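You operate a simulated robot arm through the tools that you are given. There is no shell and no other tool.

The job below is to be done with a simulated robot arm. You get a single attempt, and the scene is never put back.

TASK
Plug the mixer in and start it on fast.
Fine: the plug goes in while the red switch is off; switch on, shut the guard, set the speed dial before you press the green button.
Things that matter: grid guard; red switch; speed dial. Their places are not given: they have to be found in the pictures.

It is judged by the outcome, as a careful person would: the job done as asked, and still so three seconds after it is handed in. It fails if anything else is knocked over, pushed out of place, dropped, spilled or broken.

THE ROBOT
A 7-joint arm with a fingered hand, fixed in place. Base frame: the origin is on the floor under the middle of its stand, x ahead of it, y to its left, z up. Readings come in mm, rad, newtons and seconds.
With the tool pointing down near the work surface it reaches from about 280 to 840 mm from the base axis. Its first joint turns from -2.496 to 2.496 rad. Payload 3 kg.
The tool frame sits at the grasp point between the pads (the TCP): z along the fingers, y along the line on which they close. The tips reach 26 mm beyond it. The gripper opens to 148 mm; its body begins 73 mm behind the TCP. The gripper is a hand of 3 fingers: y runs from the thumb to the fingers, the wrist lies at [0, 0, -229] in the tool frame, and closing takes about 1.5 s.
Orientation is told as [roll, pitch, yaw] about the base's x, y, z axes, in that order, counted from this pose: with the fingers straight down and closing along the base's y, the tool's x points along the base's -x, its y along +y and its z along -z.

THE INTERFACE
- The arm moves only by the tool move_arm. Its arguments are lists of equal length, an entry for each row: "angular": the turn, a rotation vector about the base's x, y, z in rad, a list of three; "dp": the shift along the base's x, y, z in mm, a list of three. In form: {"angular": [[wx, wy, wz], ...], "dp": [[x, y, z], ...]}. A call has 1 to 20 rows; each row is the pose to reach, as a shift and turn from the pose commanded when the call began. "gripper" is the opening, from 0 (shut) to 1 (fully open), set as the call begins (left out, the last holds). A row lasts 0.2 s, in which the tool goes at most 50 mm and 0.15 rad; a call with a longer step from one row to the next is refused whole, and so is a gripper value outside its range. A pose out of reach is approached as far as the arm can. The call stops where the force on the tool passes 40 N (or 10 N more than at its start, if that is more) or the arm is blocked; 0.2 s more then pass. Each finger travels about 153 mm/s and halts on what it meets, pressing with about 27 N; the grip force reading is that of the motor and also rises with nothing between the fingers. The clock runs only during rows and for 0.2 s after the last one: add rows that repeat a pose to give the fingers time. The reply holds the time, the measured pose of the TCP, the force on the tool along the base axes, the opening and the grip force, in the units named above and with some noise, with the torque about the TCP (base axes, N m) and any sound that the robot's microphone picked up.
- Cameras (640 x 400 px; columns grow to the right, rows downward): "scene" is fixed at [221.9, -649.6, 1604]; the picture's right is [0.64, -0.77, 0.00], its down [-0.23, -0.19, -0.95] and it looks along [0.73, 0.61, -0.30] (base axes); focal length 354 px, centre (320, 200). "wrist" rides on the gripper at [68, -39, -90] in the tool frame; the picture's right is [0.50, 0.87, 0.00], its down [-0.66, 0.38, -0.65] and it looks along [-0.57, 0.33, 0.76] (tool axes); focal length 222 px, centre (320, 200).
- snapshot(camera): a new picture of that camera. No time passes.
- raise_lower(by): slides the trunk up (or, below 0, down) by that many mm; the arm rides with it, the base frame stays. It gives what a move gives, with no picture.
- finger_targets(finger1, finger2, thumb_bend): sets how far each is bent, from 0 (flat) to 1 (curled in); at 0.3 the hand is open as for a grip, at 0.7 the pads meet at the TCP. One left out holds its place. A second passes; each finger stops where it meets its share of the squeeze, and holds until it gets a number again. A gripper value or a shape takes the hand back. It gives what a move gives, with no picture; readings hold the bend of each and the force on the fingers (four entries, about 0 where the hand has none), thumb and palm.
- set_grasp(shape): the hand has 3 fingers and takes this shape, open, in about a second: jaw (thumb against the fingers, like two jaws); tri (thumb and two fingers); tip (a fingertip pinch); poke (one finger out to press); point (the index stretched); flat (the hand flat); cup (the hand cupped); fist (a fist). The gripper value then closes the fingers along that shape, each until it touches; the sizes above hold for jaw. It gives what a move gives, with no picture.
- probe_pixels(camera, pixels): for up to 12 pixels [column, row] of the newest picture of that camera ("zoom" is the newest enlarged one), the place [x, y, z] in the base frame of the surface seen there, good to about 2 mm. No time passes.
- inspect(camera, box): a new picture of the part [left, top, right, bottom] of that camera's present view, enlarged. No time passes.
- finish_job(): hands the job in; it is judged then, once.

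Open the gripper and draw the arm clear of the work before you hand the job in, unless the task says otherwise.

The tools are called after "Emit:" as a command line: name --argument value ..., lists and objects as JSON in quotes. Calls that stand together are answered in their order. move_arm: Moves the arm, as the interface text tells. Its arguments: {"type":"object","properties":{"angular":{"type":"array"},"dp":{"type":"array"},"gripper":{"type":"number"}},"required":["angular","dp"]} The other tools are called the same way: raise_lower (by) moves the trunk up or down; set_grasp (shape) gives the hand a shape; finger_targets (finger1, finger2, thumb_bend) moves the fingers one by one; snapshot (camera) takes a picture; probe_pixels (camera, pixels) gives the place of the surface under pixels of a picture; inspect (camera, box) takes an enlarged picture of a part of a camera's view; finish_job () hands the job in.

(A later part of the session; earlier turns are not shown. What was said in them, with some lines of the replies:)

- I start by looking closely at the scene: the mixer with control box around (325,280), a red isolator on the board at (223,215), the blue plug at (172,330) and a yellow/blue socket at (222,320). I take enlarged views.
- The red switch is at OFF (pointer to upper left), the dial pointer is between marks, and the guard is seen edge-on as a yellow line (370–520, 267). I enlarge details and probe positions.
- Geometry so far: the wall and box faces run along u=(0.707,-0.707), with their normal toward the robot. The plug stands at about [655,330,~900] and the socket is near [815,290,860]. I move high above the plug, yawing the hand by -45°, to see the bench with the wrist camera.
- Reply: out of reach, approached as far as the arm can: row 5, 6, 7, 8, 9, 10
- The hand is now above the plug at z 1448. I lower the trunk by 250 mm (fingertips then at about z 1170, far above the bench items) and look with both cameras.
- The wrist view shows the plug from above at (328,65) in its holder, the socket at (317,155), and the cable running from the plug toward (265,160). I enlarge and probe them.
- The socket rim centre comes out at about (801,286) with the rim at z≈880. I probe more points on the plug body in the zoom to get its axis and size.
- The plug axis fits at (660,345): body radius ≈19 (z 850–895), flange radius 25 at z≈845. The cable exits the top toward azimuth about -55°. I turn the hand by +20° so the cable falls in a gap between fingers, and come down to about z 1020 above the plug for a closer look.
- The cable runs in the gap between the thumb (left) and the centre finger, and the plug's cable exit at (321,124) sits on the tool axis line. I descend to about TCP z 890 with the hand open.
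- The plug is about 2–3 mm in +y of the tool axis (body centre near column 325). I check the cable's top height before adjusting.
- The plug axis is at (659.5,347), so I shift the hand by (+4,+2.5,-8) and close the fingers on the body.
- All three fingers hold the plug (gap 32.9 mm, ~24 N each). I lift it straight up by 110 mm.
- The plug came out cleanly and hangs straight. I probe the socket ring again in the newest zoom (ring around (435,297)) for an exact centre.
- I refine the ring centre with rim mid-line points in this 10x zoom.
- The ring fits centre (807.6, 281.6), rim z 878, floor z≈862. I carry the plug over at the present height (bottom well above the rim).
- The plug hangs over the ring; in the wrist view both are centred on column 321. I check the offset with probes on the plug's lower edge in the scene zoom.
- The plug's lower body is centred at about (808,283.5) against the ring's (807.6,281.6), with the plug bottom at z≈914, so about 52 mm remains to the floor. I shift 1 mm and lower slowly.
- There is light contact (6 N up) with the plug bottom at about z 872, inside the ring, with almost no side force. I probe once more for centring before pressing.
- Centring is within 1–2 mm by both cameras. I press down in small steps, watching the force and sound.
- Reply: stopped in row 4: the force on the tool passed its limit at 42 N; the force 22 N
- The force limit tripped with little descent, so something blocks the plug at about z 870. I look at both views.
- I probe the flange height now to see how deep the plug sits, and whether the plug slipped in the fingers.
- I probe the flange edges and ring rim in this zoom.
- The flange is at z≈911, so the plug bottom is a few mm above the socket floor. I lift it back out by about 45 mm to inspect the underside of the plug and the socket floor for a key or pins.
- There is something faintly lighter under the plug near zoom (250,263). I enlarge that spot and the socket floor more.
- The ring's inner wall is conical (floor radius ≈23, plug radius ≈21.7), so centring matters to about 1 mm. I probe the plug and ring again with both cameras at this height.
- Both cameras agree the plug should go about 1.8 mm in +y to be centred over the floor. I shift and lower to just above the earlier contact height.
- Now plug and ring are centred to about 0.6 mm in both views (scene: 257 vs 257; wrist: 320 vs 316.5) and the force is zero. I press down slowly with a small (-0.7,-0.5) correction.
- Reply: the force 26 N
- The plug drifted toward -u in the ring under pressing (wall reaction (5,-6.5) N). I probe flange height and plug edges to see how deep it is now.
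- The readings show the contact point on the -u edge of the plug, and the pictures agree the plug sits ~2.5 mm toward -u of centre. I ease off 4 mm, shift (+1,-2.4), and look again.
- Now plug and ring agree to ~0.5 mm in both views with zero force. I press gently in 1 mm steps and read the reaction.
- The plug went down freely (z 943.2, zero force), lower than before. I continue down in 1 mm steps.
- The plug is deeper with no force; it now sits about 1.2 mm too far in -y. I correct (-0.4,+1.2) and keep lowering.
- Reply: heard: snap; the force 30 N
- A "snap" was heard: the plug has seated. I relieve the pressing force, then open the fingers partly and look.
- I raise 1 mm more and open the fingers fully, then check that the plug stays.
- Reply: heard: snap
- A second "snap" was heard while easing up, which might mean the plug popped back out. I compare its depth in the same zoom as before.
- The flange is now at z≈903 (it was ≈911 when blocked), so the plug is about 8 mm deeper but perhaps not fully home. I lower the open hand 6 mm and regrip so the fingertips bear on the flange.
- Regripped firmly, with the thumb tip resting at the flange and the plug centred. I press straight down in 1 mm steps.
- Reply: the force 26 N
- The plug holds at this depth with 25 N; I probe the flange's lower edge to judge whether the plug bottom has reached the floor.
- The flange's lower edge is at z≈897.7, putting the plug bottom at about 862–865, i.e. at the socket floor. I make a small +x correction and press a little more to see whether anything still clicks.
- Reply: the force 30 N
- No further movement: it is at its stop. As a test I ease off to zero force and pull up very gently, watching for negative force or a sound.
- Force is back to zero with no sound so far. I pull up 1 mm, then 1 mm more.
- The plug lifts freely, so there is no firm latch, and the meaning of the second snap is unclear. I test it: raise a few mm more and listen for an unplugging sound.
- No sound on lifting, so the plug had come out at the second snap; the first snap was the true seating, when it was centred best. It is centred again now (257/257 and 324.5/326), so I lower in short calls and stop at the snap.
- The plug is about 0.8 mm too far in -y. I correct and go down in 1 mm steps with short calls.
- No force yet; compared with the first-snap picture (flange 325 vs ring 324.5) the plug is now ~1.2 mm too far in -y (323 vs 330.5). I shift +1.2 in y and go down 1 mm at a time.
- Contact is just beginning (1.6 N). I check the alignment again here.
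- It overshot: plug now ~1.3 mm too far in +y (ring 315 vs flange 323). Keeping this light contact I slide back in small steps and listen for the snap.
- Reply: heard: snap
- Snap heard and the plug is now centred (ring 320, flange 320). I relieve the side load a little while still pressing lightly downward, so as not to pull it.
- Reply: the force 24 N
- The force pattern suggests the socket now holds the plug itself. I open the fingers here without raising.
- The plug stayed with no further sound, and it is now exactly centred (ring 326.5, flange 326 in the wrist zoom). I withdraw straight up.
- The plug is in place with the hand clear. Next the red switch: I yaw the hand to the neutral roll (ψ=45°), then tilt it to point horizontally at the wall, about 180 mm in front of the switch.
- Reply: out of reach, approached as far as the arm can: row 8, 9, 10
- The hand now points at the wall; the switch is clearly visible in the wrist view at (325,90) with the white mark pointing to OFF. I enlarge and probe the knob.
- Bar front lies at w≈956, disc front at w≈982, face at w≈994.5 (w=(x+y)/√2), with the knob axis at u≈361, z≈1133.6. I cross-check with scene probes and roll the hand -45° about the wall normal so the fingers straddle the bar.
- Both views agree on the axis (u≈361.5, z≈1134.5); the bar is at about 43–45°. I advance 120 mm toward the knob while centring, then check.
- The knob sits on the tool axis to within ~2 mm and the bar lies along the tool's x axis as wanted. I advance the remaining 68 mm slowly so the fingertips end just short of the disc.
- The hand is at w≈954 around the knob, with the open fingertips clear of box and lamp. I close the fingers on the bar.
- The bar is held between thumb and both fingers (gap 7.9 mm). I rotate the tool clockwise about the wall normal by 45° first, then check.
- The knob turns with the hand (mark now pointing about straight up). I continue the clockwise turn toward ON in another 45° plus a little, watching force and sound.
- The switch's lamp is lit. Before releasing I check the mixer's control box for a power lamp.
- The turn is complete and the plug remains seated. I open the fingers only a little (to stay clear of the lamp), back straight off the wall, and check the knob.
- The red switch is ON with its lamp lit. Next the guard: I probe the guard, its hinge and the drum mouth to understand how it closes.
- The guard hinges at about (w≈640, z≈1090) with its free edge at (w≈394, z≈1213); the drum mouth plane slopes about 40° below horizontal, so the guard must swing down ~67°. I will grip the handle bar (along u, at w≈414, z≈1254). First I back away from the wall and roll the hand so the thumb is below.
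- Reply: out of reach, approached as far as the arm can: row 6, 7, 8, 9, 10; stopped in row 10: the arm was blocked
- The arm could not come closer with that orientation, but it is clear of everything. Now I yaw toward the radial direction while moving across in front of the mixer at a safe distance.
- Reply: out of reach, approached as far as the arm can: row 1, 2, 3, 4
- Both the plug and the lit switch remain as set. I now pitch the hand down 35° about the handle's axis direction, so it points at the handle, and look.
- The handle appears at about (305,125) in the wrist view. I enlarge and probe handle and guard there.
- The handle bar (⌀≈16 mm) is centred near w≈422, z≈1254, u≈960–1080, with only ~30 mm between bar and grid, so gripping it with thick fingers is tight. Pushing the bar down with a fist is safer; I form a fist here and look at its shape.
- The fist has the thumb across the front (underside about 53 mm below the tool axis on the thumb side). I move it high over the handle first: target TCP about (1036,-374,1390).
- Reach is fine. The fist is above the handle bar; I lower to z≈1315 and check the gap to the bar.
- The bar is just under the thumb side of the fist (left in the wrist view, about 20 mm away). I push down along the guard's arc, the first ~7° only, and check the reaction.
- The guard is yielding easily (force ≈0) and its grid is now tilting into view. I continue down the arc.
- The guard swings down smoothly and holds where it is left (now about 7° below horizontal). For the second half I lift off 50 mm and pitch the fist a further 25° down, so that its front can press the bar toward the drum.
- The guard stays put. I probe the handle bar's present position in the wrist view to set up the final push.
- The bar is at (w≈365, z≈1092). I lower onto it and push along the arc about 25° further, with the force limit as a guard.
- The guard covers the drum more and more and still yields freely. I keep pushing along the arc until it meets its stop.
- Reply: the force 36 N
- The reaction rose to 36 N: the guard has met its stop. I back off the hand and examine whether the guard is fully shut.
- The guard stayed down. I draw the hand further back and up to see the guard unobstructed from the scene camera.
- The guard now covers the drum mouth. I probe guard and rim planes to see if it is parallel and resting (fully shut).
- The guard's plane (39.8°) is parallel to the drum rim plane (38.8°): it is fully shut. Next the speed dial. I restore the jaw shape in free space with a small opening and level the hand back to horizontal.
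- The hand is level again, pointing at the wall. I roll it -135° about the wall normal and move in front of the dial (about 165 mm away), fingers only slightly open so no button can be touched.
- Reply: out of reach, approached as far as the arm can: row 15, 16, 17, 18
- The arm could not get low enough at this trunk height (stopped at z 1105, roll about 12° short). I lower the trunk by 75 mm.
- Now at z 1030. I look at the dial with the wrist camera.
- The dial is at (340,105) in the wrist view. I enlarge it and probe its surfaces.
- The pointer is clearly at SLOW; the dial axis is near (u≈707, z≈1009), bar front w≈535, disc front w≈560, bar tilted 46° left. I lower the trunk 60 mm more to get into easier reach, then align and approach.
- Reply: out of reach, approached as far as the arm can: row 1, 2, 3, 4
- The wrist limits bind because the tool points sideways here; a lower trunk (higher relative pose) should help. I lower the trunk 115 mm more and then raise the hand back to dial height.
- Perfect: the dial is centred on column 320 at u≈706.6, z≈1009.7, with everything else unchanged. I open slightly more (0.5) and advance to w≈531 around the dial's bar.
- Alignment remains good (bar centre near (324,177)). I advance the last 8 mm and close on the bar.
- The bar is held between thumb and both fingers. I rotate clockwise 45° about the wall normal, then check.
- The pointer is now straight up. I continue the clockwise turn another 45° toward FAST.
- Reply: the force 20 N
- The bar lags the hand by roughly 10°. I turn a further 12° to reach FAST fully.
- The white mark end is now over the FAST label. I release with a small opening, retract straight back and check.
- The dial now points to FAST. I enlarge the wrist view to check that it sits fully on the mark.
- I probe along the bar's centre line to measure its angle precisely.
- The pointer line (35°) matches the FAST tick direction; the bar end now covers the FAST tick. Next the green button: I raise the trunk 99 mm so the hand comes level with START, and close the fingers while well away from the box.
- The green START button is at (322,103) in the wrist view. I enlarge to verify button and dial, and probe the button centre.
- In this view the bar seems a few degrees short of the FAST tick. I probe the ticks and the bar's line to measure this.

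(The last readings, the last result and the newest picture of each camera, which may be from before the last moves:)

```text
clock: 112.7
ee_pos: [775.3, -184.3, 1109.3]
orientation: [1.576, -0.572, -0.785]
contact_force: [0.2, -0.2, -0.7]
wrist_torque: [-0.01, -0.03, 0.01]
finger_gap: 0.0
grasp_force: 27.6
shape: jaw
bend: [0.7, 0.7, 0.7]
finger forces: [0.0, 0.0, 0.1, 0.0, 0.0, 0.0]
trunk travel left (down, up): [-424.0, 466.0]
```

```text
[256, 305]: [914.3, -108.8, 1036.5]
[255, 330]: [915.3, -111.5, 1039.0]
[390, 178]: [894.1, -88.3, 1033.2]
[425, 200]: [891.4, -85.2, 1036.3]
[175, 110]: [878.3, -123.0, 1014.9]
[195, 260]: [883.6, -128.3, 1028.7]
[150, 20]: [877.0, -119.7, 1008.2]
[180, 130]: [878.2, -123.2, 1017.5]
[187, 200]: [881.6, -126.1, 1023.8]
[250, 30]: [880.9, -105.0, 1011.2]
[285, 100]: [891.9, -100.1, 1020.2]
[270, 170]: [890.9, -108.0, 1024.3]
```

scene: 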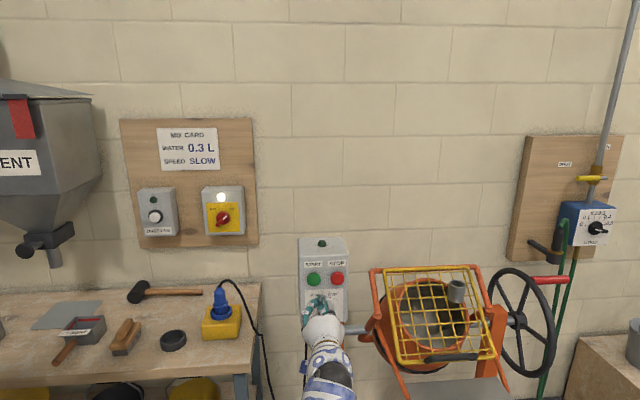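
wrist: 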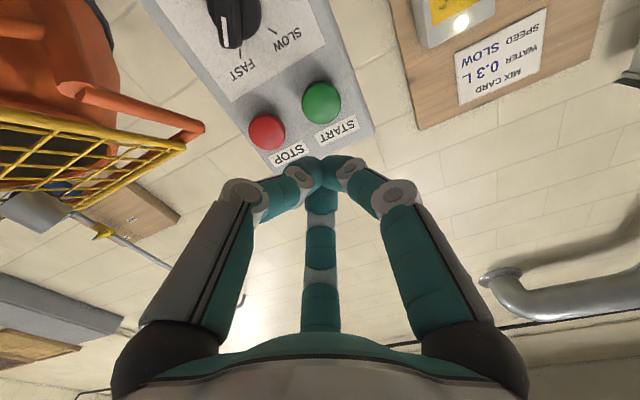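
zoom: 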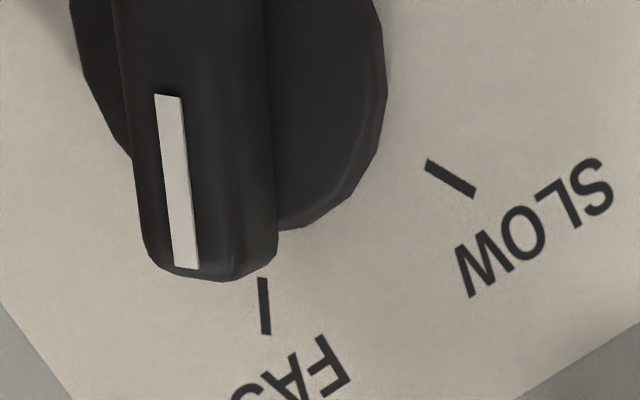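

Bar ≈32°, ticks ≈±33°: the dial is on FAST. The START button's centre is at about u≈674, z≈1106, front at w≈548.5. I bring the closed fingertips to about 20 mm in front of it.

Emit:
move_arm --angular '[[0, 0, 0], [0, 0, 0], [0, 0, 0], [0, 0, 0], [0, 0, 0]]' --dp '[[18, 20, -1], [34, 37, -2], [48, 52.5, -3], [57.3, 62.9, -3], [57.3, 62.9, -3]]'

Emit:
snapshot --camera "wrist"

Emit:
inspect --camera "scene" --box '[280, 225, 370, 345]'

```text
clock: 113.9
ee_pos: [832.9, -120.4, 1106.3]
orientation: [1.575, -0.572, -0.787]
contact_force: [0.8, 1.1, 0.0]
wrist_torque: [-0.01, 0.0, -0.04]
finger_gap: 0.0
grasp_force: 27.3
shape: jaw
bend: [0.7, 0.7, 0.7]
finger forces: [0.1, 0.0, 0.0, 0.1, 0.0, 0.1]
trunk travel left (down, up): [-424.0, 466.0]
```

```text
taken
```

wrist: 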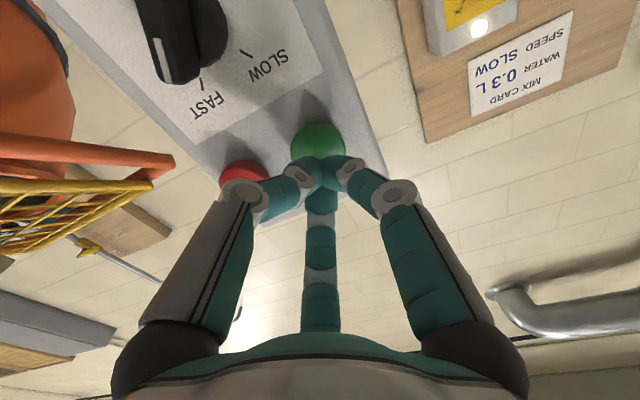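

```text
3.33 times, centred on (325, 285) of scene
```

zoom: 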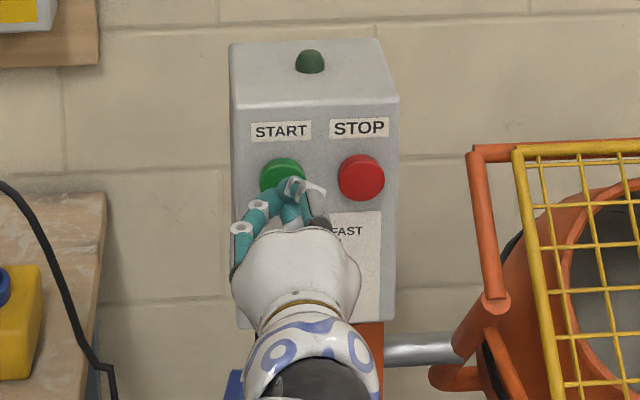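

The fingertips are in front of the green button, slightly high; I shift -3 mm in z and press forward in small steps.

Emit:
move_arm --angular '[[0, 0, 0], [0, 0, 0], [0, 0, 0], [0, 0, 0], [0, 0, 0]]' --dp '[[2, 3, -3], [5, 6, -3], [8, 9.4, -3], [11, 12.4, -3], [13.5, 15, -3]]'

Emit:
inspect --camera "scene" --box '[280, 225, 370, 345]'

```text
clock: 115.1
ee_pos: [846.9, -105.7, 1103.2]
orientation: [1.576, -0.573, -0.787]
contact_force: [-3.2, -1.7, -0.4]
wrist_torque: [0.03, -0.03, -0.02]
finger_gap: 0.1
grasp_force: 27.3
shape: jaw
bend: [0.7, 0.7, 0.7]
finger forces: [0.0, 0.0, 0.0, 0.0, 0.0, 0.0]
trunk travel left (down, up): [-424.0, 466.0]
heard: click
```

```text
3.33 times, centred on (325, 285) of scene
```

zoom: 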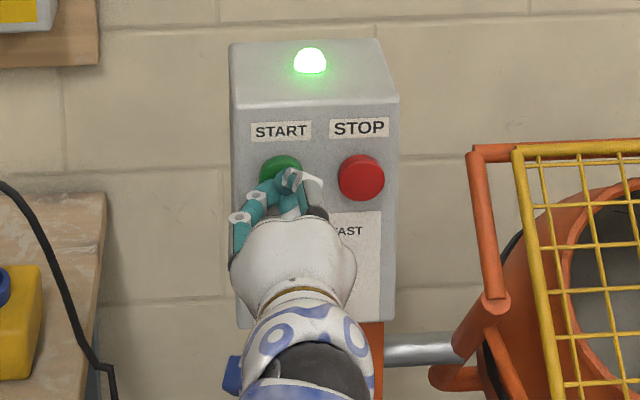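

A click was heard and the green lamp on the control box is lit: the mixer is running. I withdraw straight back.

Emit:
move_arm --angular '[[0, 0, 0], [0, 0, 0], [0, 0, 0], [0, 0, 0], [0, 0, 0], [0, 0, 0]]' --dp '[[-6, -6, 0], [-18, -18, 0], [-38, -38, 0], [-62, -62, 0], [-85, -85, 0], [-85, -85, 0]]'

Emit:
snapshot --camera "scene"

Emit:
inspect --camera "scene" --box '[350, 250, 530, 400]'

```text
clock: 116.5
ee_pos: [761.0, -191.8, 1103.8]
orientation: [1.578, -0.573, -0.787]
contact_force: [0.4, -0.5, 0.0]
wrist_torque: [-0.01, -0.01, 0.03]
finger_gap: 0.0
grasp_force: 27.1
shape: jaw
bend: [0.7, 0.7, 0.7]
finger forces: [0.0, 0.1, 0.1, 0.0, 0.1, 0.0]
trunk travel left (down, up): [-424.0, 466.0]
```

```text
taken
```

scene: 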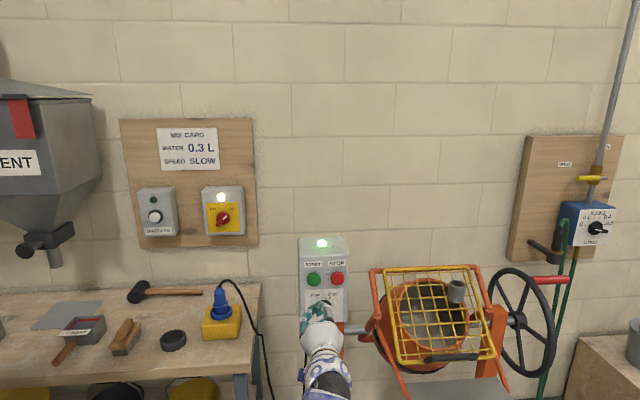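

```text
2.67 times, centred on (440, 325) of scene
```

zoom: 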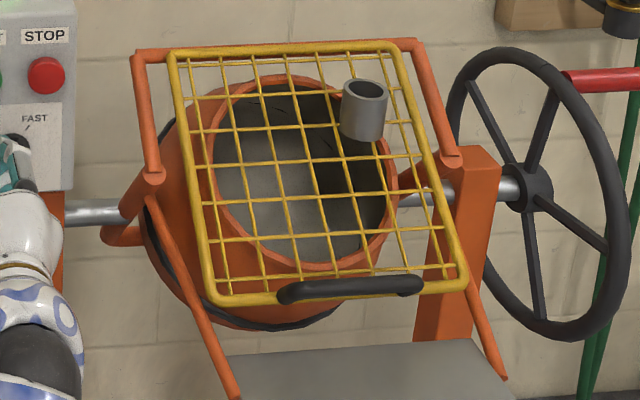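

The lamp stays lit and the drum's inside has moved, so it is turning. I open the hand, draw the arm further back, and check all states once more.

Emit:
move_arm --angular '[[0, 0, 0], [0, 0, 0], [0, 0, 0], [0, 0, 0], [0, 0, 0], [0, 0, 0], [0, 0, 0], [0, 0, 0]]' --dp '[[-10, -30, 10], [-15, -60, 25], [-15, -95, 45], [-15, -130, 65], [-15, -165, 90], [-15, -200, 110], [-15, -200, 110], [-15, -200, 110]]' --gripper 1

Emit:
snapshot --camera "scene"

Emit:
inspect --camera "scene" --box '[280, 225, 370, 345]'

Emit:
inspect --camera "scene" --box '[120, 170, 280, 370]'

Emit:
inspect --camera "scene" --box '[350, 250, 530, 400]'

```text
clock: 118.3
ee_pos: [745.7, -391.2, 1215.1]
orientation: [1.576, -0.572, -0.788]
contact_force: [0.4, 0.4, 0.2]
wrist_torque: [0.0, 0.01, 0.0]
finger_gap: 147.9
grasp_force: 0.1
shape: jaw
bend: [0.3, 0.3, 0.3]
finger forces: [0.1, 0.0, 0.0, 0.0, 0.0, 0.0]
trunk travel left (down, up): [-424.0, 466.0]
```

```text
taken
```

scene: 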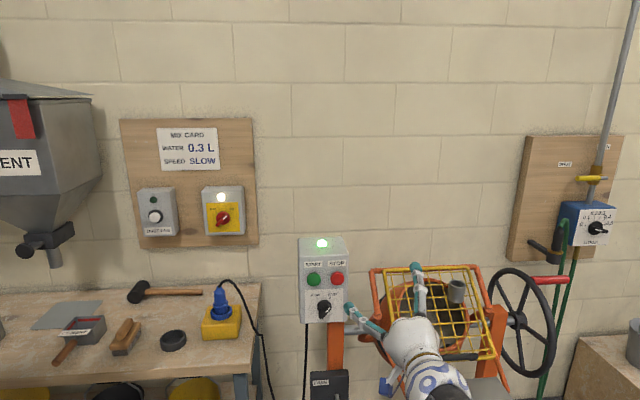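

```text
3.33 times, centred on (325, 285) of scene
```

zoom: 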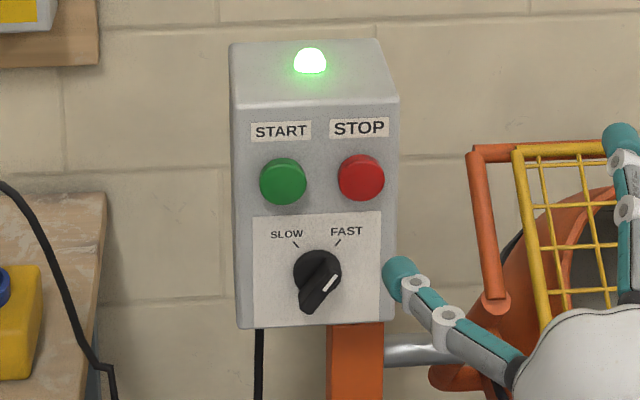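

```text
2.00 times, centred on (200, 270) of scene
```

zoom: 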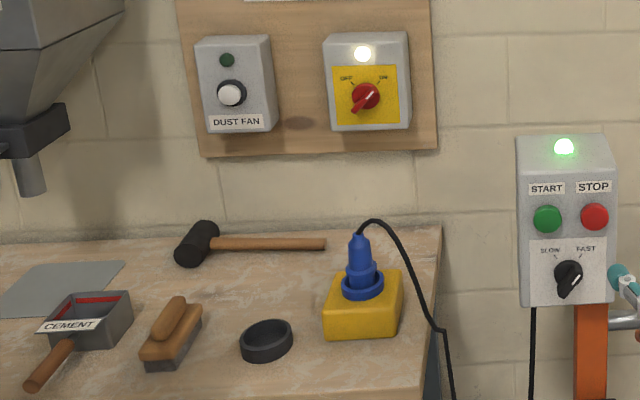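

```text
2.67 times, centred on (440, 325) of scene
```

zoom: 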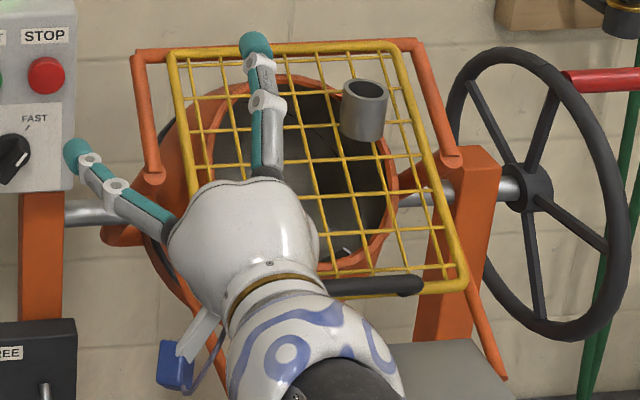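

Everything is as asked: plug in, red switch ON and lit, guard shut, dial on FAST, green lamp on, drum turning (blade moved again). I raise the trunk to bring the arm well clear.

Emit:
raise_lower --by 200

Emit:
snapshot --camera "scene"

Emit:
inspect --camera "scene" --box '[290, 230, 530, 400]'

```text
clock: 120.5
ee_pos: [746.1, -392.4, 1414.4]
orientation: [1.578, -0.572, -0.787]
contact_force: [0.7, -0.2, -0.2]
wrist_torque: [0.0, 0.01, -0.04]
finger_gap: 147.9
grasp_force: 0.1
shape: jaw
bend: [0.3, 0.3, 0.3]
finger forces: [0.0, 0.1, 0.0, 0.0, 0.0, 0.0]
trunk travel left (down, up): [-624.0, 266.0]
```

```text
taken
```

scene: 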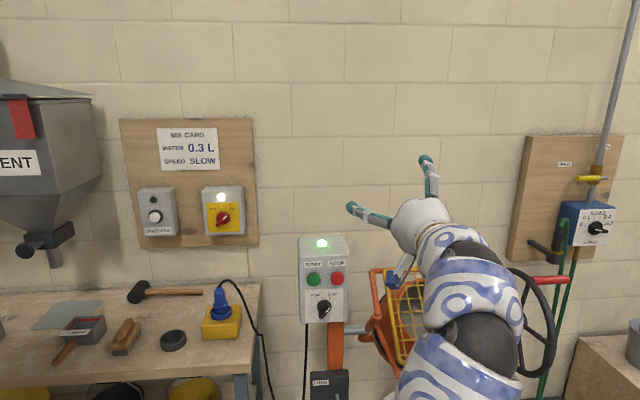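

```text
2.35 times, centred on (410, 315) of scene
```

zoom: 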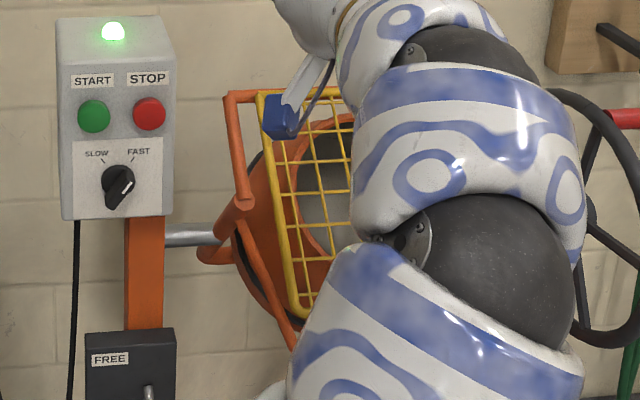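

The arm is clear and the hand is open. The lamps are lit, the dial is on FAST, the guard is shut, the plug is in, and nothing else has been disturbed. I hand the job in.

Emit:
finish_job

```text
The job is handed in.
```

The mixer is plugged in and running with the speed dial on FAST. I've handed the job in, but no result came back.

- **Plug:** it went into the yellow socket while the red switch was off. My first try popped back out, so I pressed it in again. There was one snap, and it stayed put after I let go.
- **Red switch:** turned to ON, and its lamp is lit.
- **Guard:** swung down until it met its stop. It now lies parallel to the drum mouth and covers it.
- **Speed dial:** turned from SLOW to FAST, and the pointer lines up with the FAST mark.
- **Start:** I pressed the green button last. It clicked, the green lamp on the control box came on, and the drum is turning.

The hand is open and the arm is drawn back. In the last pictures, nothing else on the bench or wall looked knocked or moved.
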